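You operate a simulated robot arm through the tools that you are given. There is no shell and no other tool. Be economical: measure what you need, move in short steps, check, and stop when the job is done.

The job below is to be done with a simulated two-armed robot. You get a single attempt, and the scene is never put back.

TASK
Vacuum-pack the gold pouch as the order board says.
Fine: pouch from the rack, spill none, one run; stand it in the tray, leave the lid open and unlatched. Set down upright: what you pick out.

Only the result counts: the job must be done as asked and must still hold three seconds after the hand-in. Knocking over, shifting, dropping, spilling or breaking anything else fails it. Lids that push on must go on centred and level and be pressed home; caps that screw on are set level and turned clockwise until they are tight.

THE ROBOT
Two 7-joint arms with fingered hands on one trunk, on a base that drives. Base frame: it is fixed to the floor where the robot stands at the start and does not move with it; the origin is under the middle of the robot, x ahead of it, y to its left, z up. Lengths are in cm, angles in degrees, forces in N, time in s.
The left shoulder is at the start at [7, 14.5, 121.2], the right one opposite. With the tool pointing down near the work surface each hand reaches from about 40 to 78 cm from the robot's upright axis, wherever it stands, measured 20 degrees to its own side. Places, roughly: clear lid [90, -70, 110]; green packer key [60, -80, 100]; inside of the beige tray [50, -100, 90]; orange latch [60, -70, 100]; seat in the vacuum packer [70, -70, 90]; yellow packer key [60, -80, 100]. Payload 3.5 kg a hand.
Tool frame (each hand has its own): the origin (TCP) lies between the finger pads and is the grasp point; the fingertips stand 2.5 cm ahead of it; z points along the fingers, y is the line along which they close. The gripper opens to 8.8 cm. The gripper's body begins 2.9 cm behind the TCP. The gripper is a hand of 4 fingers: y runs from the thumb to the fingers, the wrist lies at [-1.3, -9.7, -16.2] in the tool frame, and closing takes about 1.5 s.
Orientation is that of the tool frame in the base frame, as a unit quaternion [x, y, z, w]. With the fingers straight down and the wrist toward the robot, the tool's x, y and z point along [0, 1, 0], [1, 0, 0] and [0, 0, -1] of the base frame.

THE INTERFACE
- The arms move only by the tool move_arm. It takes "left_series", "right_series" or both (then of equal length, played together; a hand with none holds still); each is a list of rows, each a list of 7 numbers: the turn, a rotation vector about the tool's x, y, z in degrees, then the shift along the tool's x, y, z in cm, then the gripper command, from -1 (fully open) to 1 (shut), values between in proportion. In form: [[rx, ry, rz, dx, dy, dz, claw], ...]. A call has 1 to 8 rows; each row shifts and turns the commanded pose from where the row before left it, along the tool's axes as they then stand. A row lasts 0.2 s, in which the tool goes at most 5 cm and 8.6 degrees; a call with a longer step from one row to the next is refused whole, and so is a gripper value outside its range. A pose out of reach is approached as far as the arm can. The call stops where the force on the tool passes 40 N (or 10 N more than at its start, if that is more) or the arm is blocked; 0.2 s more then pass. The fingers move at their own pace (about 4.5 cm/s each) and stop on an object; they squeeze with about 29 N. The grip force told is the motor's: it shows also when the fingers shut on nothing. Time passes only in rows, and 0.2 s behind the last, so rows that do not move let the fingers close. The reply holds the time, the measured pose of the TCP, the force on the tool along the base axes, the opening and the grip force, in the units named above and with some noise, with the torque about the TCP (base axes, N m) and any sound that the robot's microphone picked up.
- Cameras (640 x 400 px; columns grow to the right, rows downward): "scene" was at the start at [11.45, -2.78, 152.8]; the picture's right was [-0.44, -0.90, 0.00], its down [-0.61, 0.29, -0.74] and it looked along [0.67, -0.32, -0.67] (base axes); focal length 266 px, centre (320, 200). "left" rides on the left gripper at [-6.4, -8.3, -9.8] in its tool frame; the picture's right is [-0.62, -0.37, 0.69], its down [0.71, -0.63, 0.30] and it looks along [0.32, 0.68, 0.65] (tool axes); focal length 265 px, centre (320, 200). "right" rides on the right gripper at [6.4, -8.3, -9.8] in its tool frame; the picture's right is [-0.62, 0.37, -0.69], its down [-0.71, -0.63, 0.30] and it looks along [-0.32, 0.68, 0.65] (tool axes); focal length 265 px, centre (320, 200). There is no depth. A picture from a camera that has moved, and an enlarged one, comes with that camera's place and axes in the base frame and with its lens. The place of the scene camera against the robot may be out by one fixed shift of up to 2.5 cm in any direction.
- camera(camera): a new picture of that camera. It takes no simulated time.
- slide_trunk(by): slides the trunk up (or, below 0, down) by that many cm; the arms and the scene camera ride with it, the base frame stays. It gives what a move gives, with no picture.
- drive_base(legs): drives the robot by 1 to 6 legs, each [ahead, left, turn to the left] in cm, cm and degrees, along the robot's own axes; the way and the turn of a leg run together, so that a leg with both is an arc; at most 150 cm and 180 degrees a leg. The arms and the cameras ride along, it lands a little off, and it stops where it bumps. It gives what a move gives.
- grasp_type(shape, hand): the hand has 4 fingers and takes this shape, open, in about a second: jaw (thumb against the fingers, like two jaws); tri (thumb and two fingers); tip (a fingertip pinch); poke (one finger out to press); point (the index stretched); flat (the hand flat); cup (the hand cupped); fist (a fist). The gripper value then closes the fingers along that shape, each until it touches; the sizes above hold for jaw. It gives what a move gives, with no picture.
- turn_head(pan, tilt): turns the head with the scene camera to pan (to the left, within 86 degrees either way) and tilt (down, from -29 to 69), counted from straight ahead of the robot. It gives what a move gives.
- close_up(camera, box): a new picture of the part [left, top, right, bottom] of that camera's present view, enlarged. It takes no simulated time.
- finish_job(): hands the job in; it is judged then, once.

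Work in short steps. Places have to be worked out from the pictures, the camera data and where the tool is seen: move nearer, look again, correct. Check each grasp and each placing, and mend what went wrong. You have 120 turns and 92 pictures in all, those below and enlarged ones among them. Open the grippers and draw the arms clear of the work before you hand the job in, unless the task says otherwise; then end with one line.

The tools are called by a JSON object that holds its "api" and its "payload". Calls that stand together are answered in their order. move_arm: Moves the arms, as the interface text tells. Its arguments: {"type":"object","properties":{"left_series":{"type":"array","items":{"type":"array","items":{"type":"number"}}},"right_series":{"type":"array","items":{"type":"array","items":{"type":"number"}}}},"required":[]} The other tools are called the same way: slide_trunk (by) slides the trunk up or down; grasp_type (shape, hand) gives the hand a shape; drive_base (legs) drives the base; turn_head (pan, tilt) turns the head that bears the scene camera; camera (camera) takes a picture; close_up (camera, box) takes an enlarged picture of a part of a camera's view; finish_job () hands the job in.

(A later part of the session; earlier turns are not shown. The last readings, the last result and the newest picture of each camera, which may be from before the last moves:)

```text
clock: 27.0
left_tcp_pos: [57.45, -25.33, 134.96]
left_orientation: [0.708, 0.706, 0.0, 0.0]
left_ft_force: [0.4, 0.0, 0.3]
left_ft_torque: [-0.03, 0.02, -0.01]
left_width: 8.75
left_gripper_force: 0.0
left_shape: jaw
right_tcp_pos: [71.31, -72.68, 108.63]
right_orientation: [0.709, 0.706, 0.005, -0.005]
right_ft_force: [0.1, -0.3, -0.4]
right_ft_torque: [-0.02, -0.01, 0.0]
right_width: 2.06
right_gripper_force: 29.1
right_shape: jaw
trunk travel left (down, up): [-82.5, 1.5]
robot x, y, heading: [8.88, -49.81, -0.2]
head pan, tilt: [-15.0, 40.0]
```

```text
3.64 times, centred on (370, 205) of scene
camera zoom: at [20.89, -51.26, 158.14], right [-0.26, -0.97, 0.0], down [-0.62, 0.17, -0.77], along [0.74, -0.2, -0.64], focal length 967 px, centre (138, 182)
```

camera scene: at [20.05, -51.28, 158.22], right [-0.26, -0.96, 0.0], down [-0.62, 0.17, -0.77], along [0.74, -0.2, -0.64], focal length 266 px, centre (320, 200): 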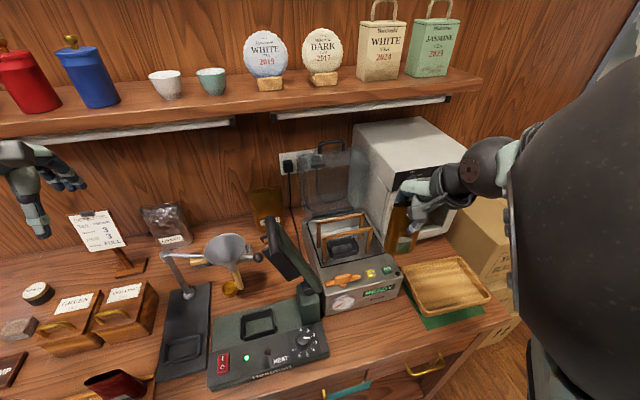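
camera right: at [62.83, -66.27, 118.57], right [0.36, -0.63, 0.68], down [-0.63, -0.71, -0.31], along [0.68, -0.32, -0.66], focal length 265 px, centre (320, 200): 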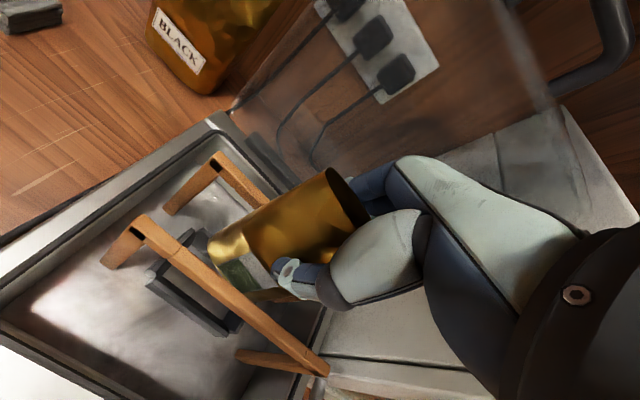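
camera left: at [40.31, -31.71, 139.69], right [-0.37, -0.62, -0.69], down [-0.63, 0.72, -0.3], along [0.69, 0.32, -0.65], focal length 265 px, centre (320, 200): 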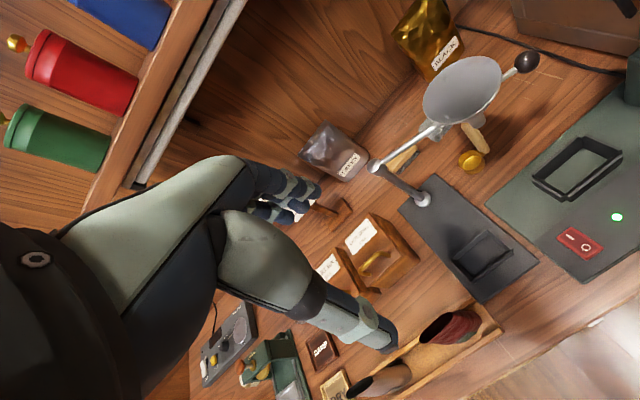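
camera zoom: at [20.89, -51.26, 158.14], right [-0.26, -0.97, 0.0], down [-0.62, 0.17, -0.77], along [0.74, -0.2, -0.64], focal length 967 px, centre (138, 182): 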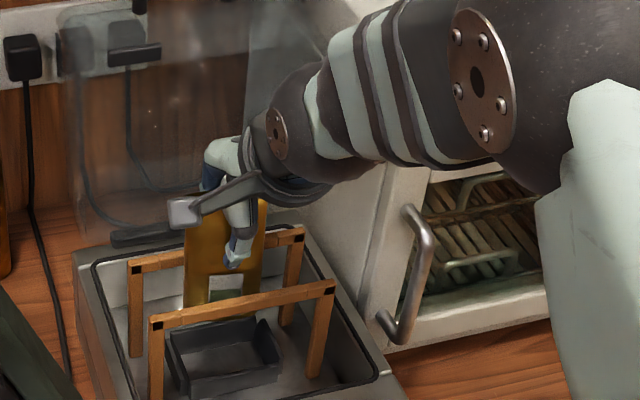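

The pouch is between the bars, clear. Socket centre reads x≈70.6–70.9, so I shift -0.35 in x and keep lowering while watching the force.

{"api": "move_arm", "payload": {"right_series": [[0, 0, 0, 0, -0.35, 0, 1], [0, 0, 0, 0, 0, 0.6, 1], [0, 0, 0, 0, 0, 0.6, 1], [0, 0, 0, 0, 0, 0.6, 1], [0, 0, 0, 0, 0, 0, 1]]}}

{"api": "move_arm", "payload": {"right_series": [[0, 0, 0, 0, 0, 0.5, 1], [0, 0, 0, 0, 0, 0.5, 1], [0, 0, 0, 0, 0, 0, 1]]}}

{"api": "camera", "payload": {"camera": "right"}}

{"api": "close_up", "payload": {"camera": "scene", "box": [320, 150, 420, 260]}}

```text
clock: 28.2
left_tcp_pos: [57.53, -25.25, 134.9]
left_orientation: [0.708, 0.706, 0.0, 0.0]
left_ft_force: [-0.6, 1.0, 0.7]
left_ft_torque: [-0.04, -0.01, -0.03]
left_width: 8.75
left_gripper_force: 0.0
left_shape: jaw
right_tcp_pos: [70.98, -72.67, 106.74]
right_orientation: [0.709, 0.705, 0.004, -0.005]
right_ft_force: [0.4, -0.1, -1.2]
right_ft_torque: [-0.02, 0.0, 0.02]
right_width: 2.06
right_gripper_force: 29.7
right_shape: jaw
trunk travel left (down, up): [-82.5, 1.5]
robot x, y, heading: [8.74, -49.66, -0.3]
head pan, tilt: [-15.0, 40.0]
```

```text
clock: 29.0
left_tcp_pos: [57.51, -25.33, 134.87]
left_orientation: [0.708, 0.706, 0.001, 0.001]
left_ft_force: [0.2, 0.6, 0.3]
left_ft_torque: [-0.01, 0.0, 0.0]
left_width: 8.77
left_gripper_force: 0.1
left_shape: jaw
right_tcp_pos: [70.88, -72.52, 105.76]
right_orientation: [0.709, 0.705, 0.005, -0.005]
right_ft_force: [0.8, 0.3, -0.1]
right_ft_torque: [0.01, -0.03, 0.01]
right_width: 2.05
right_gripper_force: 28.8
right_shape: jaw
trunk travel left (down, up): [-82.5, 1.5]
robot x, y, heading: [8.4, -50.2, -0.2]
head pan, tilt: [-15.0, 40.0]
```

```text
54 pictures are left
camera right: at [62.51, -66.24, 115.65], right [0.36, -0.63, 0.68], down [-0.63, -0.71, -0.31], along [0.68, -0.32, -0.66], focal length 265 px, centre (320, 200)
```

right: 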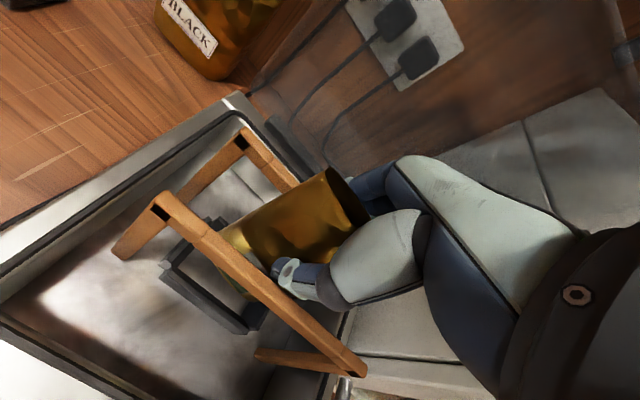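

```text
3.64 times, centred on (370, 205) of scene
camera zoom: at [20.89, -51.26, 158.14], right [-0.26, -0.97, 0.0], down [-0.62, 0.17, -0.77], along [0.74, -0.2, -0.64], focal length 967 px, centre (138, 182)
```

zoom: 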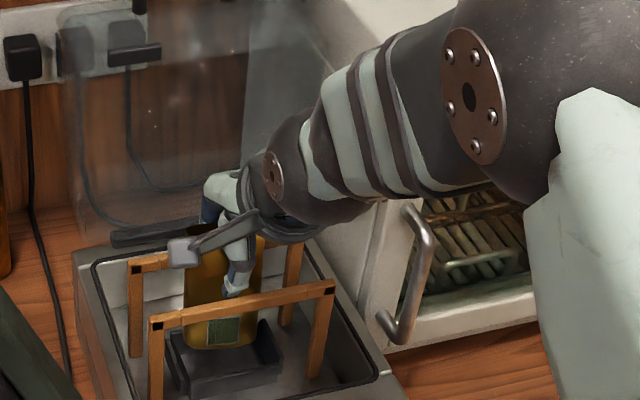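

The pouch is just above the socket, aligned. The thumb passes close to the front bar, so I nudge +0.25 in x and lower in 0.4 cm steps watching forces.

{"api": "move_arm", "payload": {"right_series": [[0, 0, 0, 0, 0.25, 0, 1], [0, 0, 0, 0, 0, 0.4, 1], [0, 0, 0, 0, 0, 0.4, 1], [0, 0, 0, 0, 0, 0, 1]]}}

{"api": "close_up", "payload": {"camera": "right", "box": [140, 120, 400, 380]}}

{"api": "close_up", "payload": {"camera": "scene", "box": [340, 190, 410, 260]}}

```text
clock: 30.0
left_tcp_pos: [57.39, -25.21, 134.82]
left_orientation: [0.709, 0.706, 0.001, 0.0]
left_ft_force: [0.7, 0.0, 0.4]
left_ft_torque: [-0.03, -0.02, 0.0]
left_width: 8.76
left_gripper_force: 0.1
left_shape: jaw
right_tcp_pos: [70.98, -72.68, 105.14]
right_orientation: [0.709, 0.706, 0.005, -0.005]
right_ft_force: [0.2, -0.2, -1.0]
right_ft_torque: [-0.04, 0.0, 0.01]
right_width: 2.06
right_gripper_force: 29.1
right_shape: jaw
trunk travel left (down, up): [-82.5, 1.5]
robot x, y, heading: [8.6, -50.04, -0.2]
head pan, tilt: [-15.0, 40.0]
```

```text
1.54 times, centred on (270, 250) of right
camera zoom: at [62.62, -66.32, 114.93], right [0.36, -0.63, 0.68], down [-0.63, -0.71, -0.31], along [0.68, -0.32, -0.66], focal length 408 px, centre (397, 123)
```

zoom: 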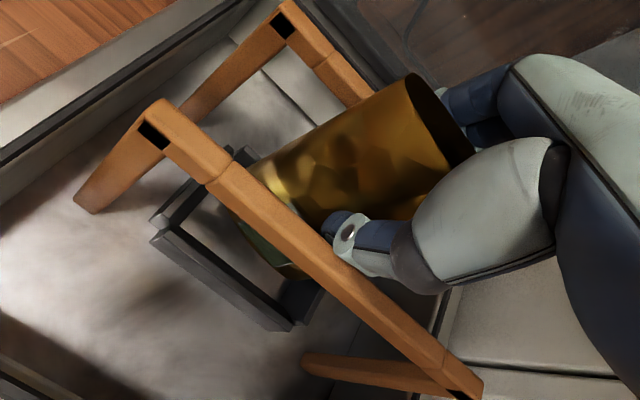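

```text
5.71 times, centred on (375, 225) of scene
camera zoom: at [20.9, -51.26, 158.14], right [-0.26, -0.97, 0.0], down [-0.62, 0.17, -0.77], along [0.74, -0.2, -0.64], focal length 1519 px, centre (6, 57)
```

zoom: 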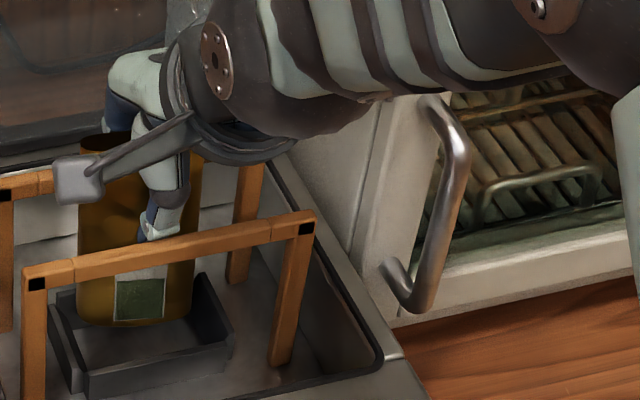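

Aligned with the socket, thumb just inside the front bar. Lower further.

{"api": "move_arm", "payload": {"right_series": [[0, 0, 0, 0, 0.15, 0.4, 1], [0, 0, 0, 0, 0, 0.4, 1], [0, 0, 0, 0, 0, 0, 1]]}}

{"api": "close_up", "payload": {"camera": "right", "box": [140, 120, 400, 380]}}

{"api": "close_up", "payload": {"camera": "scene", "box": [340, 190, 410, 260]}}

```text
clock: 30.8
left_tcp_pos: [57.48, -25.23, 134.96]
left_orientation: [0.709, 0.705, 0.001, 0.0]
left_ft_force: [0.4, 0.8, -0.6]
left_ft_torque: [-0.01, 0.02, 0.01]
left_width: 8.77
left_gripper_force: 0.1
left_shape: jaw
right_tcp_pos: [71.26, -72.6, 104.23]
right_orientation: [0.709, 0.705, 0.005, -0.005]
right_ft_force: [1.0, -0.8, -0.4]
right_ft_torque: [0.03, -0.04, 0.02]
right_width: 2.05
right_gripper_force: 29.3
right_shape: jaw
trunk travel left (down, up): [-82.5, 1.5]
robot x, y, heading: [8.63, -49.74, -0.1]
head pan, tilt: [-15.0, 40.0]
```

```text
1.54 times, centred on (270, 250) of right
camera zoom: at [62.83, -66.22, 114.18], right [0.36, -0.63, 0.68], down [-0.63, -0.71, -0.31], along [0.68, -0.32, -0.66], focal length 408 px, centre (397, 123)
```

zoom: 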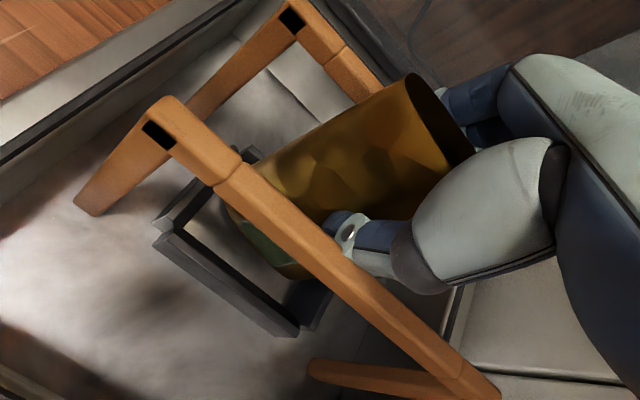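

```text
5.71 times, centred on (375, 225) of scene
camera zoom: at [20.88, -51.26, 158.14], right [-0.26, -0.97, 0.0], down [-0.62, 0.17, -0.77], along [0.74, -0.2, -0.64], focal length 1519 px, centre (6, 57)
```

zoom: 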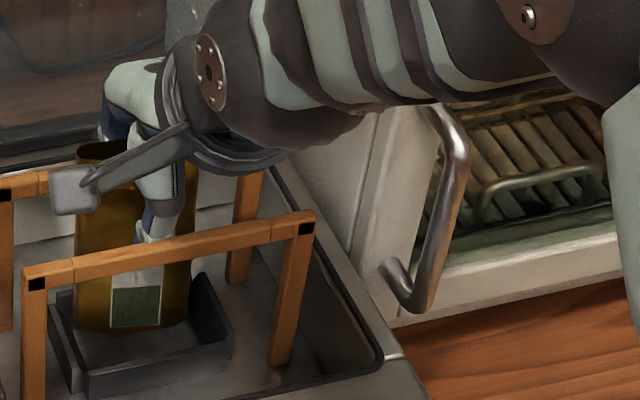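

The thumb is now inside the bar. The pouch sits slightly to the rear of the socket's centre, so I ease -0.3 in x while lowering.

{"api": "move_arm", "payload": {"right_series": [[0, 0, 0, 0, -0.3, 0, 1], [0, 0, 0, 0, 0, 0.4, 1], [0, 0, 0, 0, 0, 0.4, 1], [0, 0, 0, 0, 0, 0, 1]]}}

{"api": "close_up", "payload": {"camera": "scene", "box": [340, 190, 410, 260]}}

```text
clock: 31.8
left_tcp_pos: [57.48, -25.36, 134.84]
left_orientation: [0.708, 0.706, 0.0, 0.0]
left_ft_force: [-0.4, 0.3, -0.1]
left_ft_torque: [-0.02, -0.03, -0.03]
left_width: 8.75
left_gripper_force: 0.1
left_shape: jaw
right_tcp_pos: [70.92, -72.53, 103.37]
right_orientation: [0.71, 0.704, 0.005, -0.005]
right_ft_force: [-0.2, -0.6, 0.8]
right_ft_torque: [-0.03, 0.01, -0.01]
right_width: 2.05
right_gripper_force: 29.2
right_shape: jaw
trunk travel left (down, up): [-82.5, 1.5]
robot x, y, heading: [8.6, -50.31, -0.4]
head pan, tilt: [-15.0, 40.0]
```

```text
5.71 times, centred on (375, 225) of scene
camera zoom: at [20.86, -51.28, 158.14], right [-0.26, -0.96, 0.0], down [-0.62, 0.17, -0.77], along [0.74, -0.2, -0.64], focal length 1519 px, centre (6, 57)
```

zoom: 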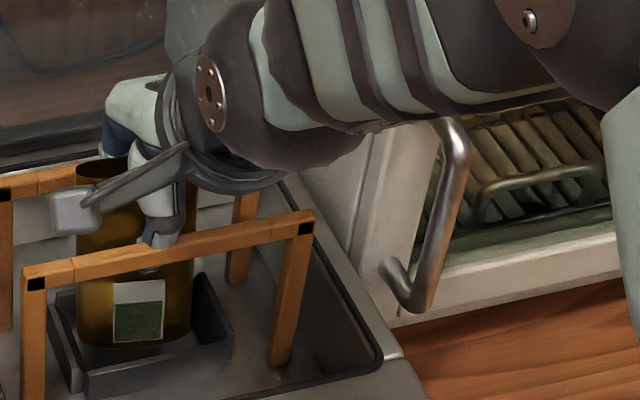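

No contact yet, thumb is inside. Continue lowering.

{"api": "move_arm", "payload": {"right_series": [[0, 0, 0, 0, 0, 0.4, 1], [0, 0, 0, 0, 0, 0.4, 1], [0, 0, 0, 0, 0, 0, 1]]}}

{"api": "close_up", "payload": {"camera": "right", "box": [140, 120, 400, 380]}}

{"api": "close_up", "payload": {"camera": "scene", "box": [340, 190, 410, 260]}}

```text
clock: 32.6
left_tcp_pos: [57.53, -25.27, 134.8]
left_orientation: [0.708, 0.706, 0.0, 0.0]
left_ft_force: [-0.4, -0.4, 0.5]
left_ft_torque: [-0.01, -0.01, 0.01]
left_width: 8.76
left_gripper_force: 0.1
left_shape: jaw
right_tcp_pos: [71.07, -72.53, 102.57]
right_orientation: [0.709, 0.705, 0.005, -0.005]
right_ft_force: [1.2, -0.8, 0.8]
right_ft_torque: [-0.04, -0.04, 0.09]
right_width: 2.05
right_gripper_force: 28.9
right_shape: jaw
trunk travel left (down, up): [-82.5, 1.5]
robot x, y, heading: [8.61, -49.43, -0.3]
head pan, tilt: [-15.0, 40.0]
```

```text
1.54 times, centred on (270, 250) of right
camera zoom: at [62.55, -66.19, 112.53], right [0.37, -0.63, 0.68], down [-0.63, -0.71, -0.31], along [0.68, -0.32, -0.66], focal length 408 px, centre (397, 123)
```

zoom: 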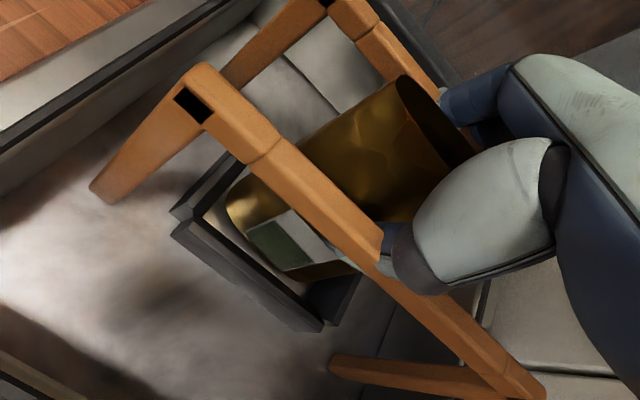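

```text
5.71 times, centred on (375, 225) of scene
camera zoom: at [20.94, -51.31, 158.13], right [-0.26, -0.97, 0.0], down [-0.62, 0.17, -0.77], along [0.74, -0.2, -0.64], focal length 1519 px, centre (6, 57)
```

zoom: 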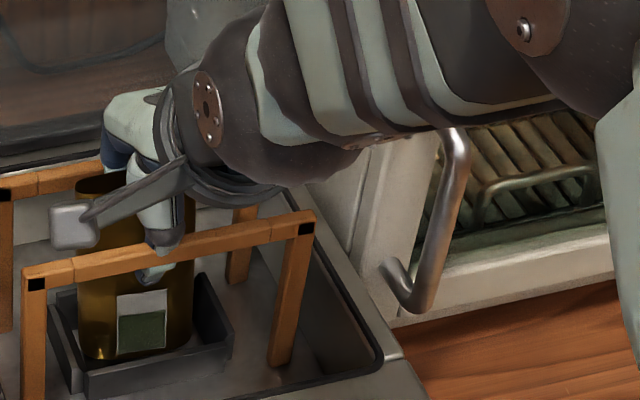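

The pouch bottom is in the socket mouth with clearance; the thumb seems to brush the front bar. I ease +0.15 x and lower on until it seats.

{"api": "move_arm", "payload": {"right_series": [[0, 0, 0, 0, 0.15, 0, 1], [0, 0, 0, 0, 0, 0.4, 1], [0, 0, 0, 0, 0, 0, 1]]}}

{"api": "move_arm", "payload": {"right_series": [[0, 0, 0, 0, 0, 0.4, 1], [0, 0, 0, 0, 0, 0, 1]]}}

{"api": "close_up", "payload": {"camera": "right", "box": [140, 120, 400, 380]}}

{"api": "close_up", "payload": {"camera": "scene", "box": [340, 190, 410, 260]}}

```text
clock: 33.4
left_tcp_pos: [57.49, -25.22, 134.79]
left_orientation: [0.708, 0.706, 0.0, 0.0]
left_ft_force: [0.0, -0.1, 0.1]
left_ft_torque: [0.03, 0.01, -0.03]
left_width: 8.77
left_gripper_force: 0.0
left_shape: jaw
right_tcp_pos: [71.04, -72.62, 102.29]
right_orientation: [0.709, 0.705, 0.005, -0.005]
right_ft_force: [1.1, -0.1, 2.5]
right_ft_torque: [-0.05, -0.02, 0.13]
right_width: 2.08
right_gripper_force: 29.0
right_shape: jaw
trunk travel left (down, up): [-82.5, 1.5]
robot x, y, heading: [8.68, -49.64, -0.2]
head pan, tilt: [-15.0, 40.0]
```

```text
clock: 34.0
left_tcp_pos: [57.33, -25.36, 134.85]
left_orientation: [0.709, 0.705, 0.001, 0.0]
left_ft_force: [-0.3, -0.8, -0.3]
left_ft_torque: [0.03, -0.01, -0.02]
left_width: 8.76
left_gripper_force: 0.1
left_shape: jaw
right_tcp_pos: [70.81, -72.64, 102.03]
right_orientation: [0.71, 0.704, 0.007, -0.004]
right_ft_force: [-0.4, -5.2, 9.8]
right_ft_torque: [-0.11, -0.01, 0.09]
right_width: 2.07
right_gripper_force: 29.2
right_shape: jaw
trunk travel left (down, up): [-82.5, 1.5]
robot x, y, heading: [8.46, -49.51, -0.4]
head pan, tilt: [-15.0, 40.0]
```

```text
1.54 times, centred on (270, 250) of right
camera zoom: at [62.48, -66.27, 111.92], right [0.36, -0.63, 0.69], down [-0.63, -0.71, -0.32], along [0.68, -0.32, -0.66], focal length 408 px, centre (397, 123)
```

zoom: 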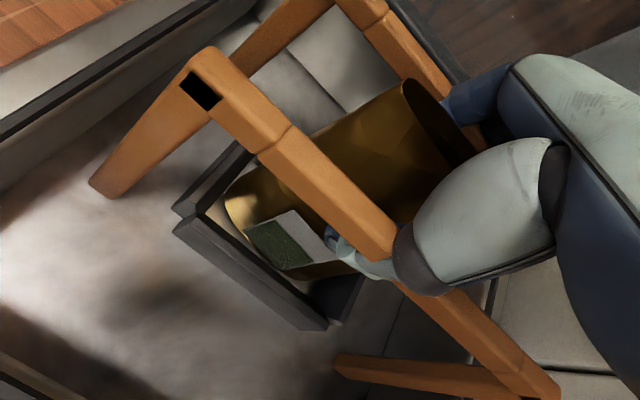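

```text
5.71 times, centred on (375, 225) of scene
camera zoom: at [20.68, -51.35, 158.17], right [-0.26, -0.96, 0.0], down [-0.62, 0.17, -0.77], along [0.74, -0.2, -0.64], focal length 1519 px, centre (6, 57)
```

zoom: 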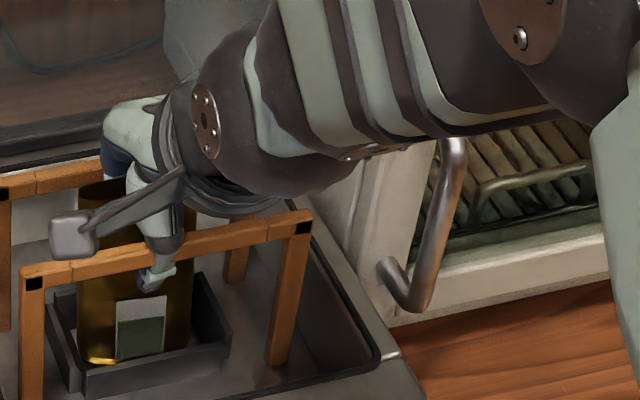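

The upward force rose to ~10 N: the pouch is at or within a few mm of the socket floor (or the thumb's knuckle rests on the bar). I open a little, only ~0.5 cm total, and see.

{"api": "move_arm", "payload": {"right_series": [[0, 0, 0, 0, 0, 0, 0.52], [0, 0, 0, 0, 0, 0, 0.45], [0, 0, 0, 0, 0, 0, 0.4], [0, 0, 0, 0, 0, 0, 0.4]]}}

{"api": "close_up", "payload": {"camera": "right", "box": [140, 120, 400, 380]}}

{"api": "close_up", "payload": {"camera": "scene", "box": [340, 190, 410, 260]}}

```text
clock: 35.0
left_tcp_pos: [57.5, -25.32, 134.79]
left_orientation: [0.708, 0.706, 0.001, 0.0]
left_ft_force: [-0.1, -0.2, 1.1]
left_ft_torque: [-0.01, 0.03, -0.02]
left_width: 8.74
left_gripper_force: 0.1
left_shape: jaw
right_tcp_pos: [70.98, -72.51, 101.79]
right_orientation: [0.709, 0.705, 0.005, -0.006]
right_ft_force: [-0.5, -0.5, 0.0]
right_ft_torque: [0.0, 0.01, 0.03]
right_width: 2.65
right_gripper_force: 0.1
right_shape: jaw
trunk travel left (down, up): [-82.5, 1.5]
robot x, y, heading: [8.73, -49.86, -0.2]
head pan, tilt: [-15.0, 40.0]
```

```text
1.54 times, centred on (270, 250) of right
camera zoom: at [62.56, -66.11, 111.79], right [0.37, -0.63, 0.68], down [-0.63, -0.71, -0.31], along [0.68, -0.32, -0.66], focal length 408 px, centre (397, 123)
```

zoom: 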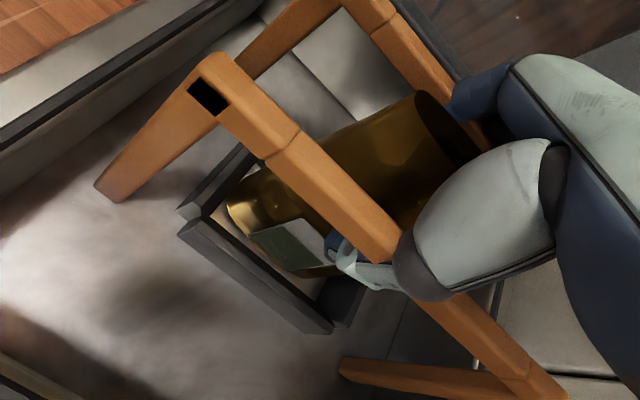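

```text
5.71 times, centred on (375, 225) of scene
camera zoom: at [20.87, -51.27, 158.14], right [-0.26, -0.97, 0.0], down [-0.62, 0.17, -0.77], along [0.74, -0.2, -0.64], focal length 1519 px, centre (6, 57)
```

zoom: 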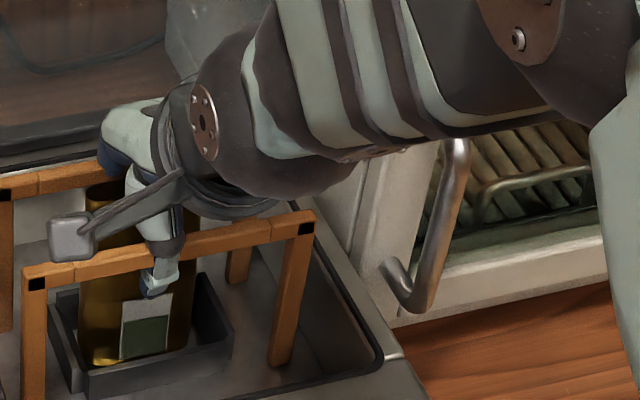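

Released: no force, pouch stands in the socket. I withdraw straight up slowly.

{"api": "move_arm", "payload": {"right_series": [[0, 0, 0, 0, 0, -0.4, 0.4], [0, 0, 0, 0, 0, -0.5, 0.4], [0, 0, 0, 0, 0, -0.6, 0.4], [0, 0, 0, 0, 0, 0, 0.4]]}}

{"api": "close_up", "payload": {"camera": "right", "box": [140, 120, 400, 380]}}

{"api": "close_up", "payload": {"camera": "scene", "box": [340, 190, 410, 260]}}

```text
clock: 36.0
left_tcp_pos: [57.6, -25.23, 134.73]
left_orientation: [0.709, 0.706, 0.0, 0.0]
left_ft_force: [0.1, -0.7, -0.5]
left_ft_torque: [0.0, 0.01, -0.02]
left_width: 8.76
left_gripper_force: 0.0
left_shape: jaw
right_tcp_pos: [71.01, -72.66, 103.53]
right_orientation: [0.709, 0.706, 0.005, -0.004]
right_ft_force: [-0.1, -0.4, 0.5]
right_ft_torque: [-0.01, -0.01, 0.01]
right_width: 2.63
right_gripper_force: 0.0
right_shape: jaw
trunk travel left (down, up): [-82.5, 1.5]
robot x, y, heading: [8.53, -49.88, -0.2]
head pan, tilt: [-15.0, 40.0]
```

```text
1.54 times, centred on (270, 250) of right
camera zoom: at [62.65, -66.25, 113.38], right [0.36, -0.63, 0.68], down [-0.63, -0.71, -0.31], along [0.68, -0.32, -0.66], focal length 408 px, centre (397, 123)
```

zoom: 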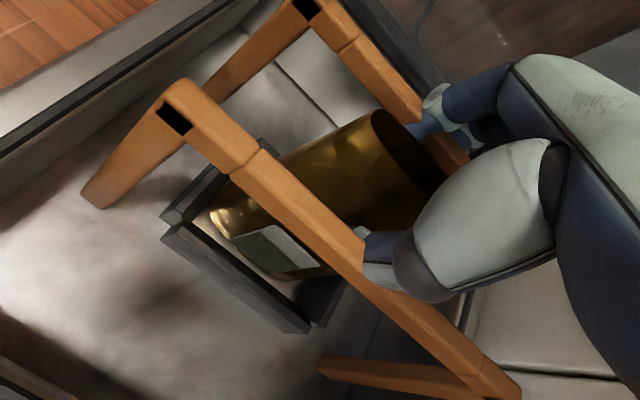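

```text
5.71 times, centred on (375, 225) of scene
camera zoom: at [20.9, -51.26, 158.14], right [-0.26, -0.97, 0.0], down [-0.62, 0.17, -0.77], along [0.74, -0.2, -0.64], focal length 1519 px, centre (6, 57)
```

zoom: 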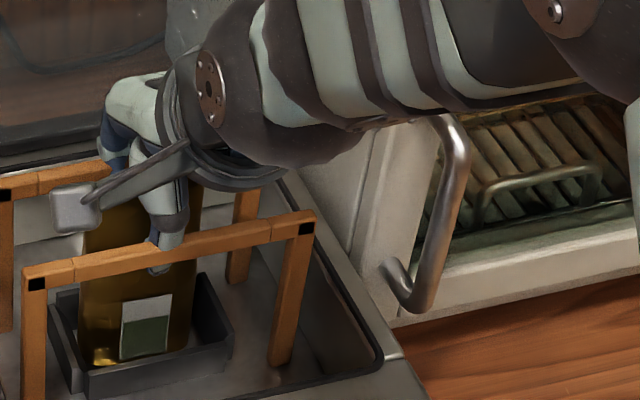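

The pouch stays put. I raise the hand clear and look at the packer and lid.

{"api": "move_arm", "payload": {"right_series": [[0, 0, 0, 0, 0, -1, 0.4], [0, 0, 0, 0, 0, -1.5, 0.4], [0, 0, 0, 0, 0, -3, 0.4], [0, 0, 0, 0, 0, -4, 0.4], [0, 0, 0, 0, -2, -4, 0.4], [0, 0, 0, 0, -3, -3, 0.4], [0, 0, 0, 0, -4, -1, 0.4], [0, 0, 0, 0, 0, 0, 0.4]]}}

{"api": "camera", "payload": {"camera": "right"}}

{"api": "close_up", "payload": {"camera": "scene", "box": [270, 120, 430, 320]}}

```text
clock: 37.8
left_tcp_pos: [57.49, -25.24, 134.86]
left_orientation: [0.709, 0.705, 0.0, 0.0]
left_ft_force: [-0.2, -0.2, 0.0]
left_ft_torque: [-0.03, -0.02, -0.03]
left_width: 8.76
left_gripper_force: 0.1
left_shape: jaw
right_tcp_pos: [62.05, -73.11, 120.78]
right_orientation: [0.71, 0.704, 0.005, -0.006]
right_ft_force: [0.3, 0.3, 0.2]
right_ft_torque: [0.01, -0.01, 0.03]
right_width: 2.64
right_gripper_force: 0.1
right_shape: jaw
trunk travel left (down, up): [-82.5, 1.5]
robot x, y, heading: [8.65, -50.03, -0.2]
head pan, tilt: [-15.0, 40.0]
```

```text
39 pictures are left
camera right: at [53.61, -66.61, 130.75], right [0.36, -0.63, 0.68], down [-0.63, -0.71, -0.31], along [0.68, -0.32, -0.66], focal length 265 px, centre (320, 200)
```

right: 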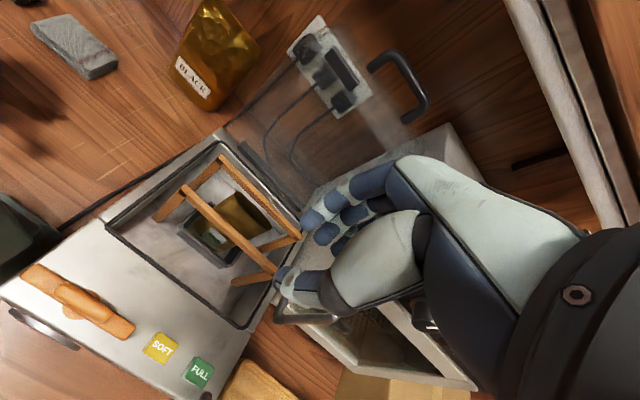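

```text
2.00 times, centred on (350, 220) of scene
camera zoom: at [20.97, -51.28, 158.13], right [-0.26, -0.97, 0.0], down [-0.62, 0.17, -0.77], along [0.74, -0.2, -0.64], focal length 532 px, centre (260, 160)
```

zoom: 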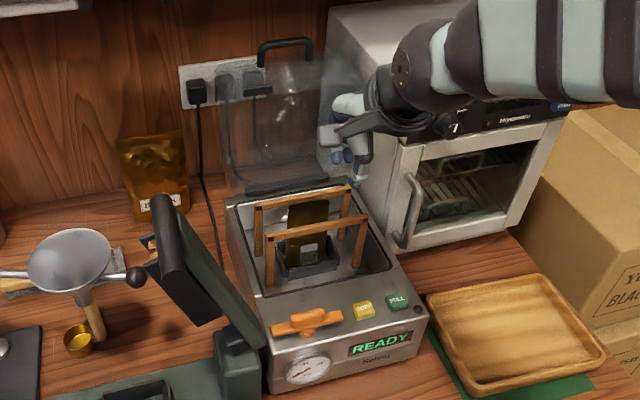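

Pouch stands in the socket between the bars. The lid handle triangulates to ≈[87.8,-73.3,121.4], hinge ≈[80.5,·,100]. I enlarge lid and handle in both views before planning the closing.

{"api": "close_up", "payload": {"camera": "scene", "box": [320, 125, 400, 225]}}

{"api": "close_up", "payload": {"camera": "right", "box": [210, 30, 450, 220]}}

```text
4.00 times, centred on (360, 175) of scene
camera zoom: at [20.97, -51.28, 158.13], right [-0.26, -0.97, 0.0], down [-0.62, 0.17, -0.77], along [0.74, -0.2, -0.64], focal length 1063 px, centre (160, 300)
```

zoom: 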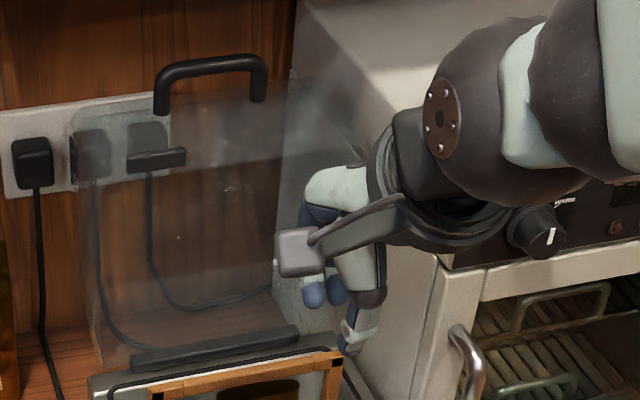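

```text
2.11 times, centred on (330, 125) of right
camera zoom: at [53.61, -66.61, 130.75], right [0.36, -0.63, 0.68], down [-0.63, -0.71, -0.31], along [0.68, -0.32, -0.66], focal length 559 px, centre (299, 358)
```

zoom: 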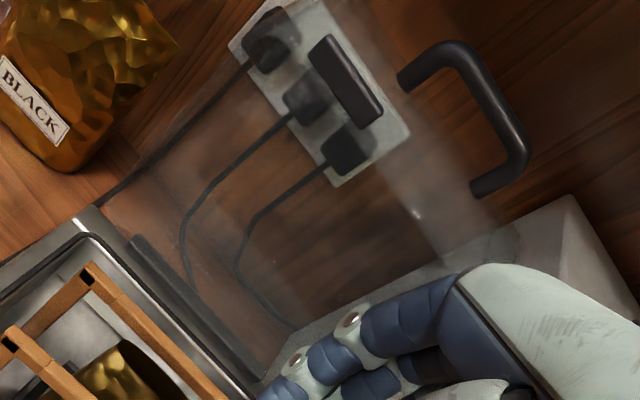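

The lid is a clear box standing ~vertical, with the catch at [82,-67.3,118] in line with the latch, and the handle bar at ≈[87.4,-73.3,121.9] sticking up from its front wall. I'll hook the bar with the hand nearly level, so first pitch the right hand forward in free space.

{"api": "move_arm", "payload": {"right_series": [[-8, 0, 0, 0, 0, -0.5, -0.36], [-8.5, 0, 0, 0, 0, 0, -0.36], [-8.5, 0, 0, 0, 0, 0, -0.36], [-8.5, 0, 0, 0, 0, 0, -0.36], [-8.5, 0, 0, 0, 0, 0, -0.36], [-8.5, 0, 0, 0, 0, 0, -0.36], [-8.5, 0, 0, 0, 0, 0, -0.36], [-8.5, 0, 0, 0, 0, 0, -0.36]]}}

{"api": "camera", "payload": {"camera": "scene"}}

```text
clock: 39.6
left_tcp_pos: [57.46, -25.35, 134.79]
left_orientation: [0.708, 0.706, 0.0, 0.001]
left_ft_force: [0.0, 0.6, 0.4]
left_ft_torque: [0.01, 0.01, 0.02]
left_width: 8.75
left_gripper_force: 0.0
left_shape: jaw
right_tcp_pos: [62.11, -72.16, 120.94]
right_orientation: [0.63, 0.637, 0.322, 0.305]
right_ft_force: [-0.5, 0.7, -0.1]
right_ft_torque: [-0.03, 0.03, 0.0]
right_width: 5.98
right_gripper_force: 0.0
right_shape: jaw
right hand out of reach, approached as far as the arm can: row 7, 8
trunk travel left (down, up): [-82.5, 1.5]
robot x, y, heading: [8.6, -50.01, -0.5]
head pan, tilt: [-15.0, 40.0]
```

```text
35 pictures are left
camera scene: at [20.81, -51.33, 158.15], right [-0.26, -0.96, 0.0], down [-0.62, 0.17, -0.77], along [0.74, -0.2, -0.64], focal length 266 px, centre (320, 200)
```

scene: 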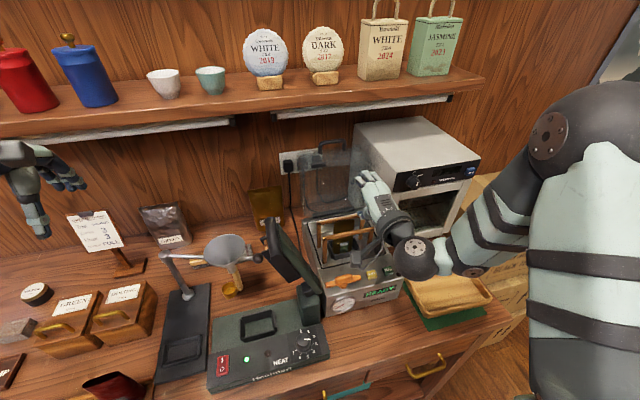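

The hand is pitched to about 37° below level, limited so close in. I move forward/up toward [76,-73.3,124], then finish the pitch there.

{"api": "move_arm", "payload": {"right_series": [[0, 0, 0, -0.3, 2.7, 2.3, -0.36], [0, 0, 0, -0.3, 2.7, 2.3, -0.36], [0, 0, 0, -0.3, 2.7, 2.3, -0.36], [0, 0, 0, -0.2, 2.7, 2.3, -0.36], [-8.5, 0, 0, 0, 0, 0, -0.36], [-8, 0, 0, 0, 0, 0, -0.36], [0, 0, 0, 0, 0, 0, -0.36]]}}

{"api": "camera", "payload": {"camera": "right"}}

{"api": "close_up", "payload": {"camera": "scene", "box": [280, 80, 440, 280]}}

```text
clock: 41.2
left_tcp_pos: [57.59, -25.14, 134.8]
left_orientation: [0.708, 0.706, 0.001, 0.0]
left_ft_force: [0.4, 0.3, 0.3]
left_ft_torque: [0.03, 0.0, 0.03]
left_width: 8.77
left_gripper_force: 0.1
left_shape: jaw
right_tcp_pos: [75.96, -72.92, 124.04]
right_orientation: [0.58, 0.583, 0.41, 0.394]
right_ft_force: [0.1, -0.3, -0.4]
right_ft_torque: [0.05, 0.01, 0.01]
right_width: 5.96
right_gripper_force: 0.0
right_shape: jaw
trunk travel left (down, up): [-82.5, 1.5]
robot x, y, heading: [8.7, -50.04, -0.1]
head pan, tilt: [-15.0, 40.0]
```

```text
34 pictures are left
camera right: at [63.63, -66.54, 119.82], right [-0.51, -0.64, 0.58], down [0.07, -0.7, -0.71], along [0.86, -0.32, 0.4], focal length 265 px, centre (320, 200)
```

right: 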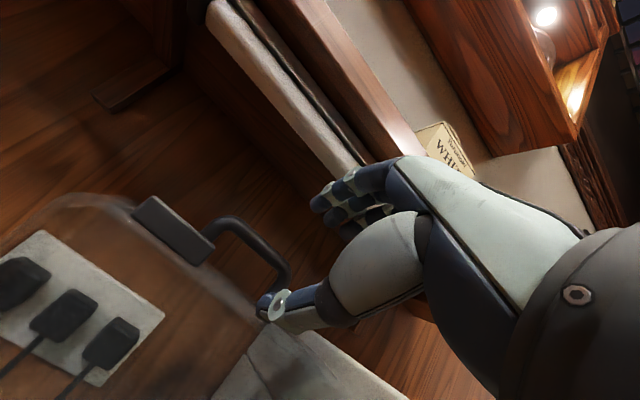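

```text
2.00 times, centred on (360, 180) of scene
camera zoom: at [20.87, -51.24, 158.14], right [-0.26, -0.97, 0.0], down [-0.62, 0.17, -0.77], along [0.74, -0.2, -0.64], focal length 532 px, centre (240, 240)
```

zoom: 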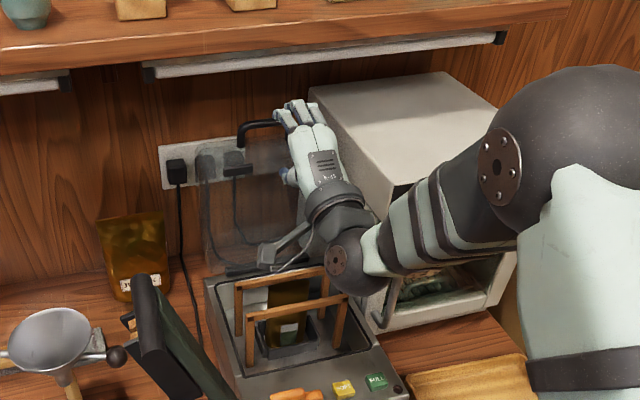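

With exact hand-camera rays: handle bar centre ≈[83.4,-72.4,123], legs' base z≈120.2, catch ≈[78.5,-67.1,119.8], so the lid stands vertical over a hinge at x≈78.5. Closed, the bar will come to about [55.5,·,105], so I back the base off 9 cm to have room for the whole arc.

{"api": "drive_base", "payload": {"legs": [[-9, 0, 0]]}}

```text
clock: 42.3
left_tcp_pos: [48.81, -25.31, 134.72]
left_orientation: [0.709, 0.705, -0.002, -0.002]
left_ft_force: [-0.6, 0.3, -0.1]
left_ft_torque: [-0.02, 0.04, -0.02]
left_width: 8.74
left_gripper_force: 0.1
left_shape: jaw
right_tcp_pos: [67.19, -72.91, 123.77]
right_orientation: [0.581, 0.585, 0.409, 0.392]
right_ft_force: [0.8, 0.2, 0.0]
right_ft_torque: [0.02, 0.01, -0.03]
right_width: 5.97
right_gripper_force: 0.0
right_shape: jaw
trunk travel left (down, up): [-82.5, 1.5]
robot x, y, heading: [-0.55, -50.1, -0.3]
head pan, tilt: [-15.0, 40.0]
```

Advance level to x≈79 with fingers above and thumb below the bar's height, then check.

{"api": "move_arm", "payload": {"right_series": [[0, 0, 0, 0.15, 1.45, 3.6, -0.36], [0, 0, 0, 0.15, 1.45, 3.6, -0.36], [0, 0, 0, 0.1, 1.45, 3.6, -0.36], [0, 0, 0, 0, 0, 0, -0.36]]}}

{"api": "camera", "payload": {"camera": "right"}}

```text
clock: 43.3
left_tcp_pos: [48.21, -25.38, 134.93]
left_orientation: [0.709, 0.705, 0.001, 0.0]
left_ft_force: [0.6, -0.4, -1.3]
left_ft_torque: [0.03, 0.02, 0.01]
left_width: 8.76
left_gripper_force: 0.1
left_shape: jaw
right_tcp_pos: [78.37, -72.44, 124.21]
right_orientation: [0.581, 0.583, 0.41, 0.393]
right_ft_force: [0.4, -0.2, 0.1]
right_ft_torque: [0.01, -0.01, -0.02]
right_width: 5.96
right_gripper_force: 0.0
right_shape: jaw
trunk travel left (down, up): [-82.5, 1.5]
robot x, y, heading: [-0.38, -49.56, -0.4]
head pan, tilt: [-15.0, 40.0]
```

```text
32 pictures are left
camera right: at [65.92, -66.14, 119.97], right [-0.51, -0.64, 0.58], down [0.07, -0.7, -0.71], along [0.86, -0.32, 0.4], focal length 265 px, centre (320, 200)
```

right: 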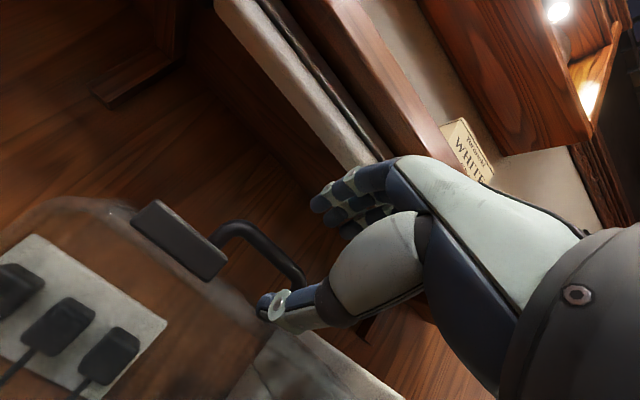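

Handle confirmed at ≈[83.5,-72.3,122.9]. I narrow the opening to 4 cm, level the hand slightly more, and slide the thumb through the loop.

{"api": "move_arm", "payload": {"right_series": [[-6, 0, 0, 0, 0, 0, 0.09], [0, 0, 0, 0, 0, 0, 0.09], [0, 0, 0, 0, 0.3, 1.6, 0.09], [0, 0, 0, 0, 0.3, 1.6, 0.09], [0, 0, 0, 0, 0.3, 1.6, 0.09], [0, 0, 0, 0, 0, 0, 0.09]]}}

{"api": "camera", "payload": {"camera": "right"}}

```text
clock: 44.7
left_tcp_pos: [48.25, -25.41, 134.7]
left_orientation: [0.709, 0.705, 0.0, 0.0]
left_ft_force: [0.7, 0.2, 0.1]
left_ft_torque: [0.01, -0.02, 0.0]
left_width: 8.76
left_gripper_force: 0.0
left_shape: jaw
right_tcp_pos: [83.11, -72.2, 123.73]
right_orientation: [0.56, 0.562, 0.439, 0.422]
right_ft_force: [0.0, 0.6, 0.4]
right_ft_torque: [0.0, 0.0, -0.02]
right_width: 3.98
right_gripper_force: 0.0
right_shape: jaw
trunk travel left (down, up): [-82.5, 1.5]
robot x, y, heading: [-0.81, -50.13, -0.3]
head pan, tilt: [-15.0, 40.0]
```

```text
31 pictures are left
camera right: at [71.23, -65.91, 118.36], right [-0.56, -0.64, 0.52], down [0.14, -0.7, -0.7], along [0.81, -0.32, 0.49], focal length 265 px, centre (320, 200)
```

right: 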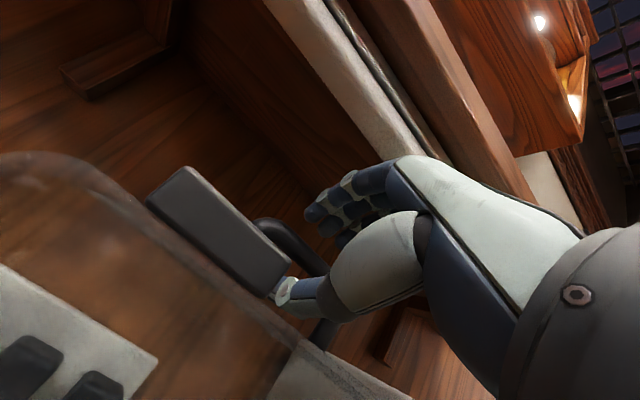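

The bar lies between thumb and fingers. Close on it.

{"api": "move_arm", "payload": {"right_series": [[0, 0, 0, 0, 0, 0, 0.5], [0, 0, 0, 0, 0, 0, 0.8], [0, 0, 0, 0, 0, 0, 1], [0, 0, 0, 0, 0, 0, 1], [0, 0, 0, 0, 0, 0, 1]]}}

```text
clock: 45.9
left_tcp_pos: [48.4, -25.18, 134.73]
left_orientation: [0.709, 0.706, 0.0, 0.0]
left_ft_force: [-0.2, 0.2, -0.5]
left_ft_torque: [0.03, 0.0, 0.02]
left_width: 8.76
left_gripper_force: 0.0
left_shape: jaw
right_tcp_pos: [83.3, -72.31, 123.77]
right_orientation: [0.559, 0.562, 0.439, 0.422]
right_ft_force: [1.3, 0.6, -3.6]
right_ft_torque: [-0.07, 0.02, 0.0]
right_width: 0.63
right_gripper_force: 28.9
right_shape: jaw
trunk travel left (down, up): [-82.5, 1.5]
robot x, y, heading: [-0.65, -49.78, 0.1]
head pan, tilt: [-15.0, 40.0]
```

Gripped (29 N, slight load). I pull along the lid's arc, first 20°.

{"api": "move_arm", "payload": {"right_series": [[2.6, 0, 0, 0, -0.19, -1.95, 1], [2.6, 0, 0, 0, -0.44, -1.91, 1], [2.6, 0, 0, 0, -0.69, -1.83, 1], [2.6, 0, 0, 0, -0.93, -1.73, 1], [0, 0, 0, 0, 0, 0, 1]]}}

{"api": "close_up", "payload": {"camera": "scene", "box": [300, 80, 460, 280]}}

```text
clock: 47.1
left_tcp_pos: [48.91, -25.33, 134.54]
left_orientation: [0.71, 0.704, -0.002, -0.001]
left_ft_force: [0.3, 0.5, -0.5]
left_ft_torque: [0.03, 0.0, 0.02]
left_width: 8.77
left_gripper_force: 0.1
left_shape: jaw
right_tcp_pos: [75.84, -72.42, 123.58]
right_orientation: [0.598, 0.6, 0.383, 0.368]
right_ft_force: [3.9, 2.4, -16.7]
right_ft_torque: [0.0, 0.0, 0.06]
right_width: 0.73
right_gripper_force: 28.9
right_shape: jaw
trunk travel left (down, up): [-82.5, 1.5]
robot x, y, heading: [-0.52, -49.58, -0.2]
head pan, tilt: [-15.0, 40.0]
```

```text
2.00 times, centred on (380, 180) of scene
camera zoom: at [12.29, -51.26, 158.06], right [-0.26, -0.96, 0.0], down [-0.62, 0.17, -0.76], along [0.74, -0.2, -0.65], focal length 532 px, centre (200, 240)
```

zoom: 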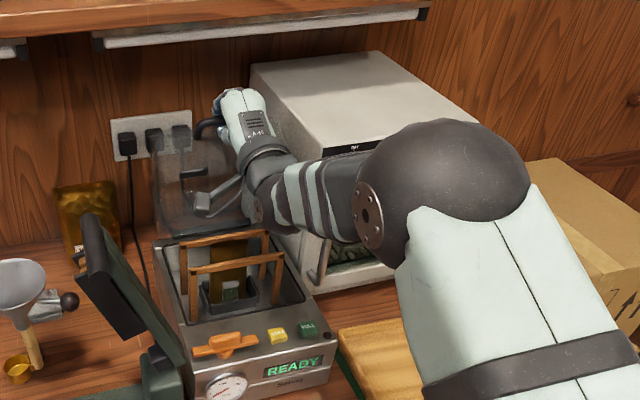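

The lid follows. A downward pull of 17 N shows my path is a bit high, so I bias the next steps lower.

{"api": "move_arm", "payload": {"right_series": [[2.6, 0, 0, 0, -1.45, -1.35, 1], [2.6, 0, 0, 0, -1.6, -1.15, 1], [0, 0, 0, 0, 0, 0, 1]]}}

```text
clock: 47.9
left_tcp_pos: [48.74, -25.3, 134.72]
left_orientation: [0.709, 0.705, -0.001, -0.001]
left_ft_force: [-0.3, -0.7, 1.1]
left_ft_torque: [0.0, 0.03, 0.01]
left_width: 8.76
left_gripper_force: 0.1
left_shape: jaw
right_tcp_pos: [72.1, -72.36, 122.22]
right_orientation: [0.613, 0.616, 0.358, 0.342]
right_ft_force: [4.7, -0.3, -11.1]
right_ft_torque: [-0.02, -0.04, 0.04]
right_width: 0.66
right_gripper_force: 29.1
right_shape: jaw
trunk travel left (down, up): [-82.5, 1.5]
robot x, y, heading: [-0.62, -49.71, -0.2]
head pan, tilt: [-15.0, 40.0]
```

Radial load is falling. Continue along the arc.

{"api": "move_arm", "payload": {"right_series": [[2.6, 0, 0, 0, -1.61, -1.1, 1], [2.6, 0, 0, 0, -1.75, -0.9, 1], [2.6, 0, 0, 0, -1.85, -0.65, 1], [0, 0, 0, 0, 0, 0, 1]]}}

```text
clock: 48.9
left_tcp_pos: [48.74, -25.33, 134.59]
left_orientation: [0.709, 0.706, -0.002, -0.001]
left_ft_force: [-1.2, 0.0, -0.7]
left_ft_torque: [0.01, 0.04, 0.0]
left_width: 8.75
left_gripper_force: 0.1
left_shape: jaw
right_tcp_pos: [66.95, -72.41, 119.25]
right_orientation: [0.634, 0.64, 0.315, 0.299]
right_ft_force: [7.7, 2.3, -10.6]
right_ft_torque: [0.03, -0.12, 0.01]
right_width: 0.61
right_gripper_force: 29.7
right_shape: jaw
trunk travel left (down, up): [-82.5, 1.5]
robot x, y, heading: [-0.81, -50.16, -0.7]
head pan, tilt: [-15.0, 40.0]
```

Still a radial ~13 N inward; I bias inward a bit more and continue.

{"api": "move_arm", "payload": {"right_series": [[2.6, 0, 0, 0, -1.92, -0.15, 1], [2.6, 0, 0, 0, -1.93, 0.1, 1], [2.6, 0, 0, 0, -1.91, 0.35, 1], [0, 0, 0, 0, 0, 0, 1]]}}

{"api": "close_up", "payload": {"camera": "scene", "box": [300, 100, 460, 300]}}

```text
clock: 49.9
left_tcp_pos: [48.37, -25.22, 134.78]
left_orientation: [0.709, 0.705, 0.0, 0.0]
left_ft_force: [0.1, -0.7, 0.5]
left_ft_torque: [-0.02, -0.01, 0.02]
left_width: 8.74
left_gripper_force: 0.0
left_shape: jaw
right_tcp_pos: [63.23, -72.45, 115.04]
right_orientation: [0.652, 0.66, 0.273, 0.257]
right_ft_force: [-0.2, 2.8, 0.1]
right_ft_torque: [0.0, 0.0, 0.03]
right_width: 0.48
right_gripper_force: 29.2
right_shape: jaw
trunk travel left (down, up): [-82.5, 1.5]
robot x, y, heading: [-0.82, -49.95, -0.1]
head pan, tilt: [-15.0, 40.0]
```

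```text
2.00 times, centred on (380, 200) of scene
camera zoom: at [11.67, -51.14, 158.14], right [-0.26, -0.96, 0.0], down [-0.62, 0.17, -0.77], along [0.74, -0.2, -0.64], focal length 532 px, centre (200, 200)
```

zoom: 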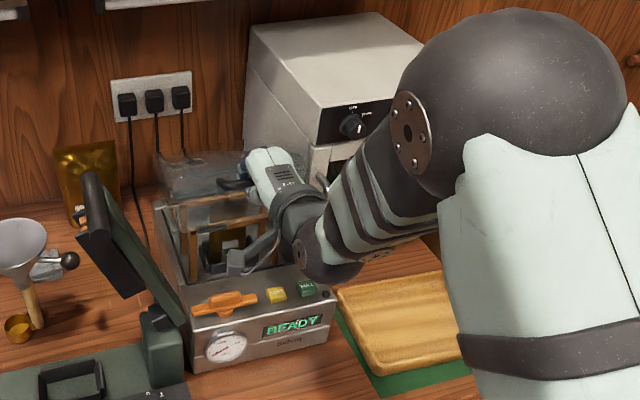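

Zero load now, lid about halfway and following. Continue along the arc.

{"api": "move_arm", "payload": {"right_series": [[2.6, 0, 0, 0, -1.79, 0.2, 1], [2.6, 0, 0, 0, -1.74, 0.42, 1], [2.6, 0, 0, 0, -1.66, 0.65, 1], [0, 0, 0, 0, 0, 0, 1]]}}

{"api": "camera", "payload": {"camera": "right"}}

```text
clock: 50.9
left_tcp_pos: [48.33, -25.35, 134.77]
left_orientation: [0.709, 0.705, 0.0, 0.0]
left_ft_force: [-0.5, -0.2, -0.2]
left_ft_torque: [0.0, 0.01, -0.03]
left_width: 8.77
left_gripper_force: 0.1
left_shape: jaw
right_tcp_pos: [60.18, -72.38, 110.37]
right_orientation: [0.669, 0.676, 0.226, 0.212]
right_ft_force: [3.6, -0.8, -2.1]
right_ft_torque: [-0.03, -0.03, 0.03]
right_width: 0.48
right_gripper_force: 28.8
right_shape: jaw
trunk travel left (down, up): [-82.5, 1.5]
robot x, y, heading: [-0.29, -49.97, -0.2]
head pan, tilt: [-15.0, 40.0]
```

```text
28 pictures are left
camera right: at [47.42, -66.13, 113.54], right [-0.1, -0.63, 0.77], down [-0.32, -0.71, -0.63], along [0.94, -0.31, -0.13], focal length 265 px, centre (320, 200)
```

right: 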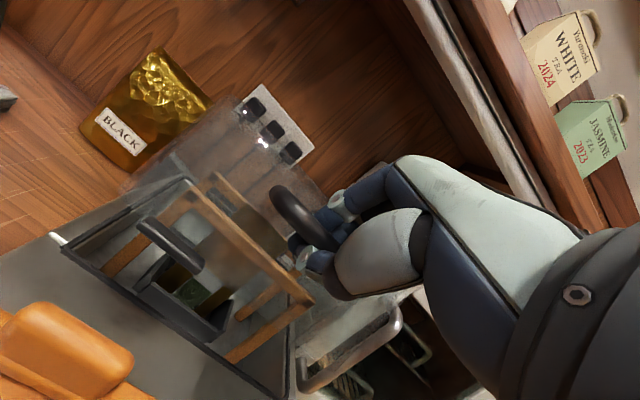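

Still holding the bar at the fingertips. Continue the last part down, watching for the stop.

{"api": "move_arm", "payload": {"right_series": [[2.6, 0, 0, 0, -1.55, 0.9, 1], [2.6, 0, 0, 0, -1.42, 1.1, 1], [0, 0, 0, 0, 0, 0, 1]]}}

{"api": "move_arm", "payload": {"right_series": [[2.6, 0, 0, 0, -1.0, 1.0, 1], [0, 0, 0, 0, 0, 0, 1]]}}

{"api": "close_up", "payload": {"camera": "scene", "box": [320, 140, 440, 290]}}

```text
clock: 51.7
left_tcp_pos: [48.37, -25.41, 134.83]
left_orientation: [0.709, 0.705, 0.0, 0.0]
left_ft_force: [0.3, 0.1, 0.2]
left_ft_torque: [-0.03, -0.02, 0.02]
left_width: 8.78
left_gripper_force: 0.1
left_shape: jaw
right_tcp_pos: [59.03, -72.28, 107.3]
right_orientation: [0.677, 0.685, 0.196, 0.182]
right_ft_force: [1.2, -0.6, -2.2]
right_ft_torque: [-0.01, -0.05, 0.05]
right_width: 0.47
right_gripper_force: 29.3
right_shape: jaw
trunk travel left (down, up): [-82.5, 1.5]
robot x, y, heading: [-0.61, -50.02, 0.0]
head pan, tilt: [-15.0, 40.0]
```

```text
clock: 52.3
left_tcp_pos: [48.36, -25.25, 134.79]
left_orientation: [0.709, 0.705, 0.0, 0.0]
left_ft_force: [0.1, -0.7, 0.7]
left_ft_torque: [0.0, 0.02, -0.03]
left_width: 8.77
left_gripper_force: 0.2
left_shape: jaw
right_tcp_pos: [58.59, -72.33, 105.95]
right_orientation: [0.682, 0.689, 0.18, 0.166]
right_ft_force: [1.8, -0.9, -1.3]
right_ft_torque: [0.02, 0.01, 0.01]
right_width: 0.44
right_gripper_force: 28.9
right_shape: jaw
trunk travel left (down, up): [-82.5, 1.5]
robot x, y, heading: [-0.32, -50.14, -0.3]
head pan, tilt: [-15.0, 40.0]
```

```text
2.67 times, centred on (380, 215) of scene
camera zoom: at [11.66, -51.26, 158.13], right [-0.26, -0.96, 0.0], down [-0.62, 0.17, -0.77], along [0.74, -0.2, -0.64], focal length 709 px, centre (160, 160)
```

zoom: 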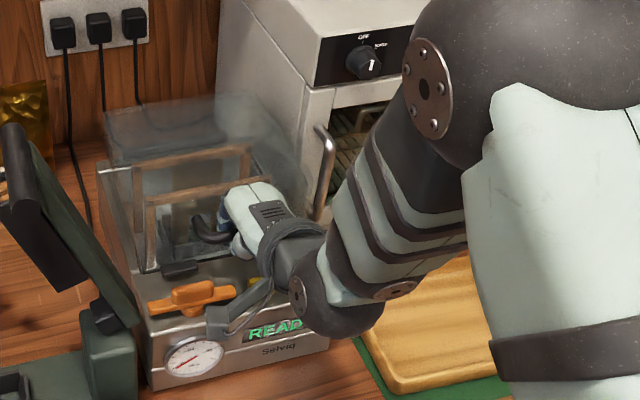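

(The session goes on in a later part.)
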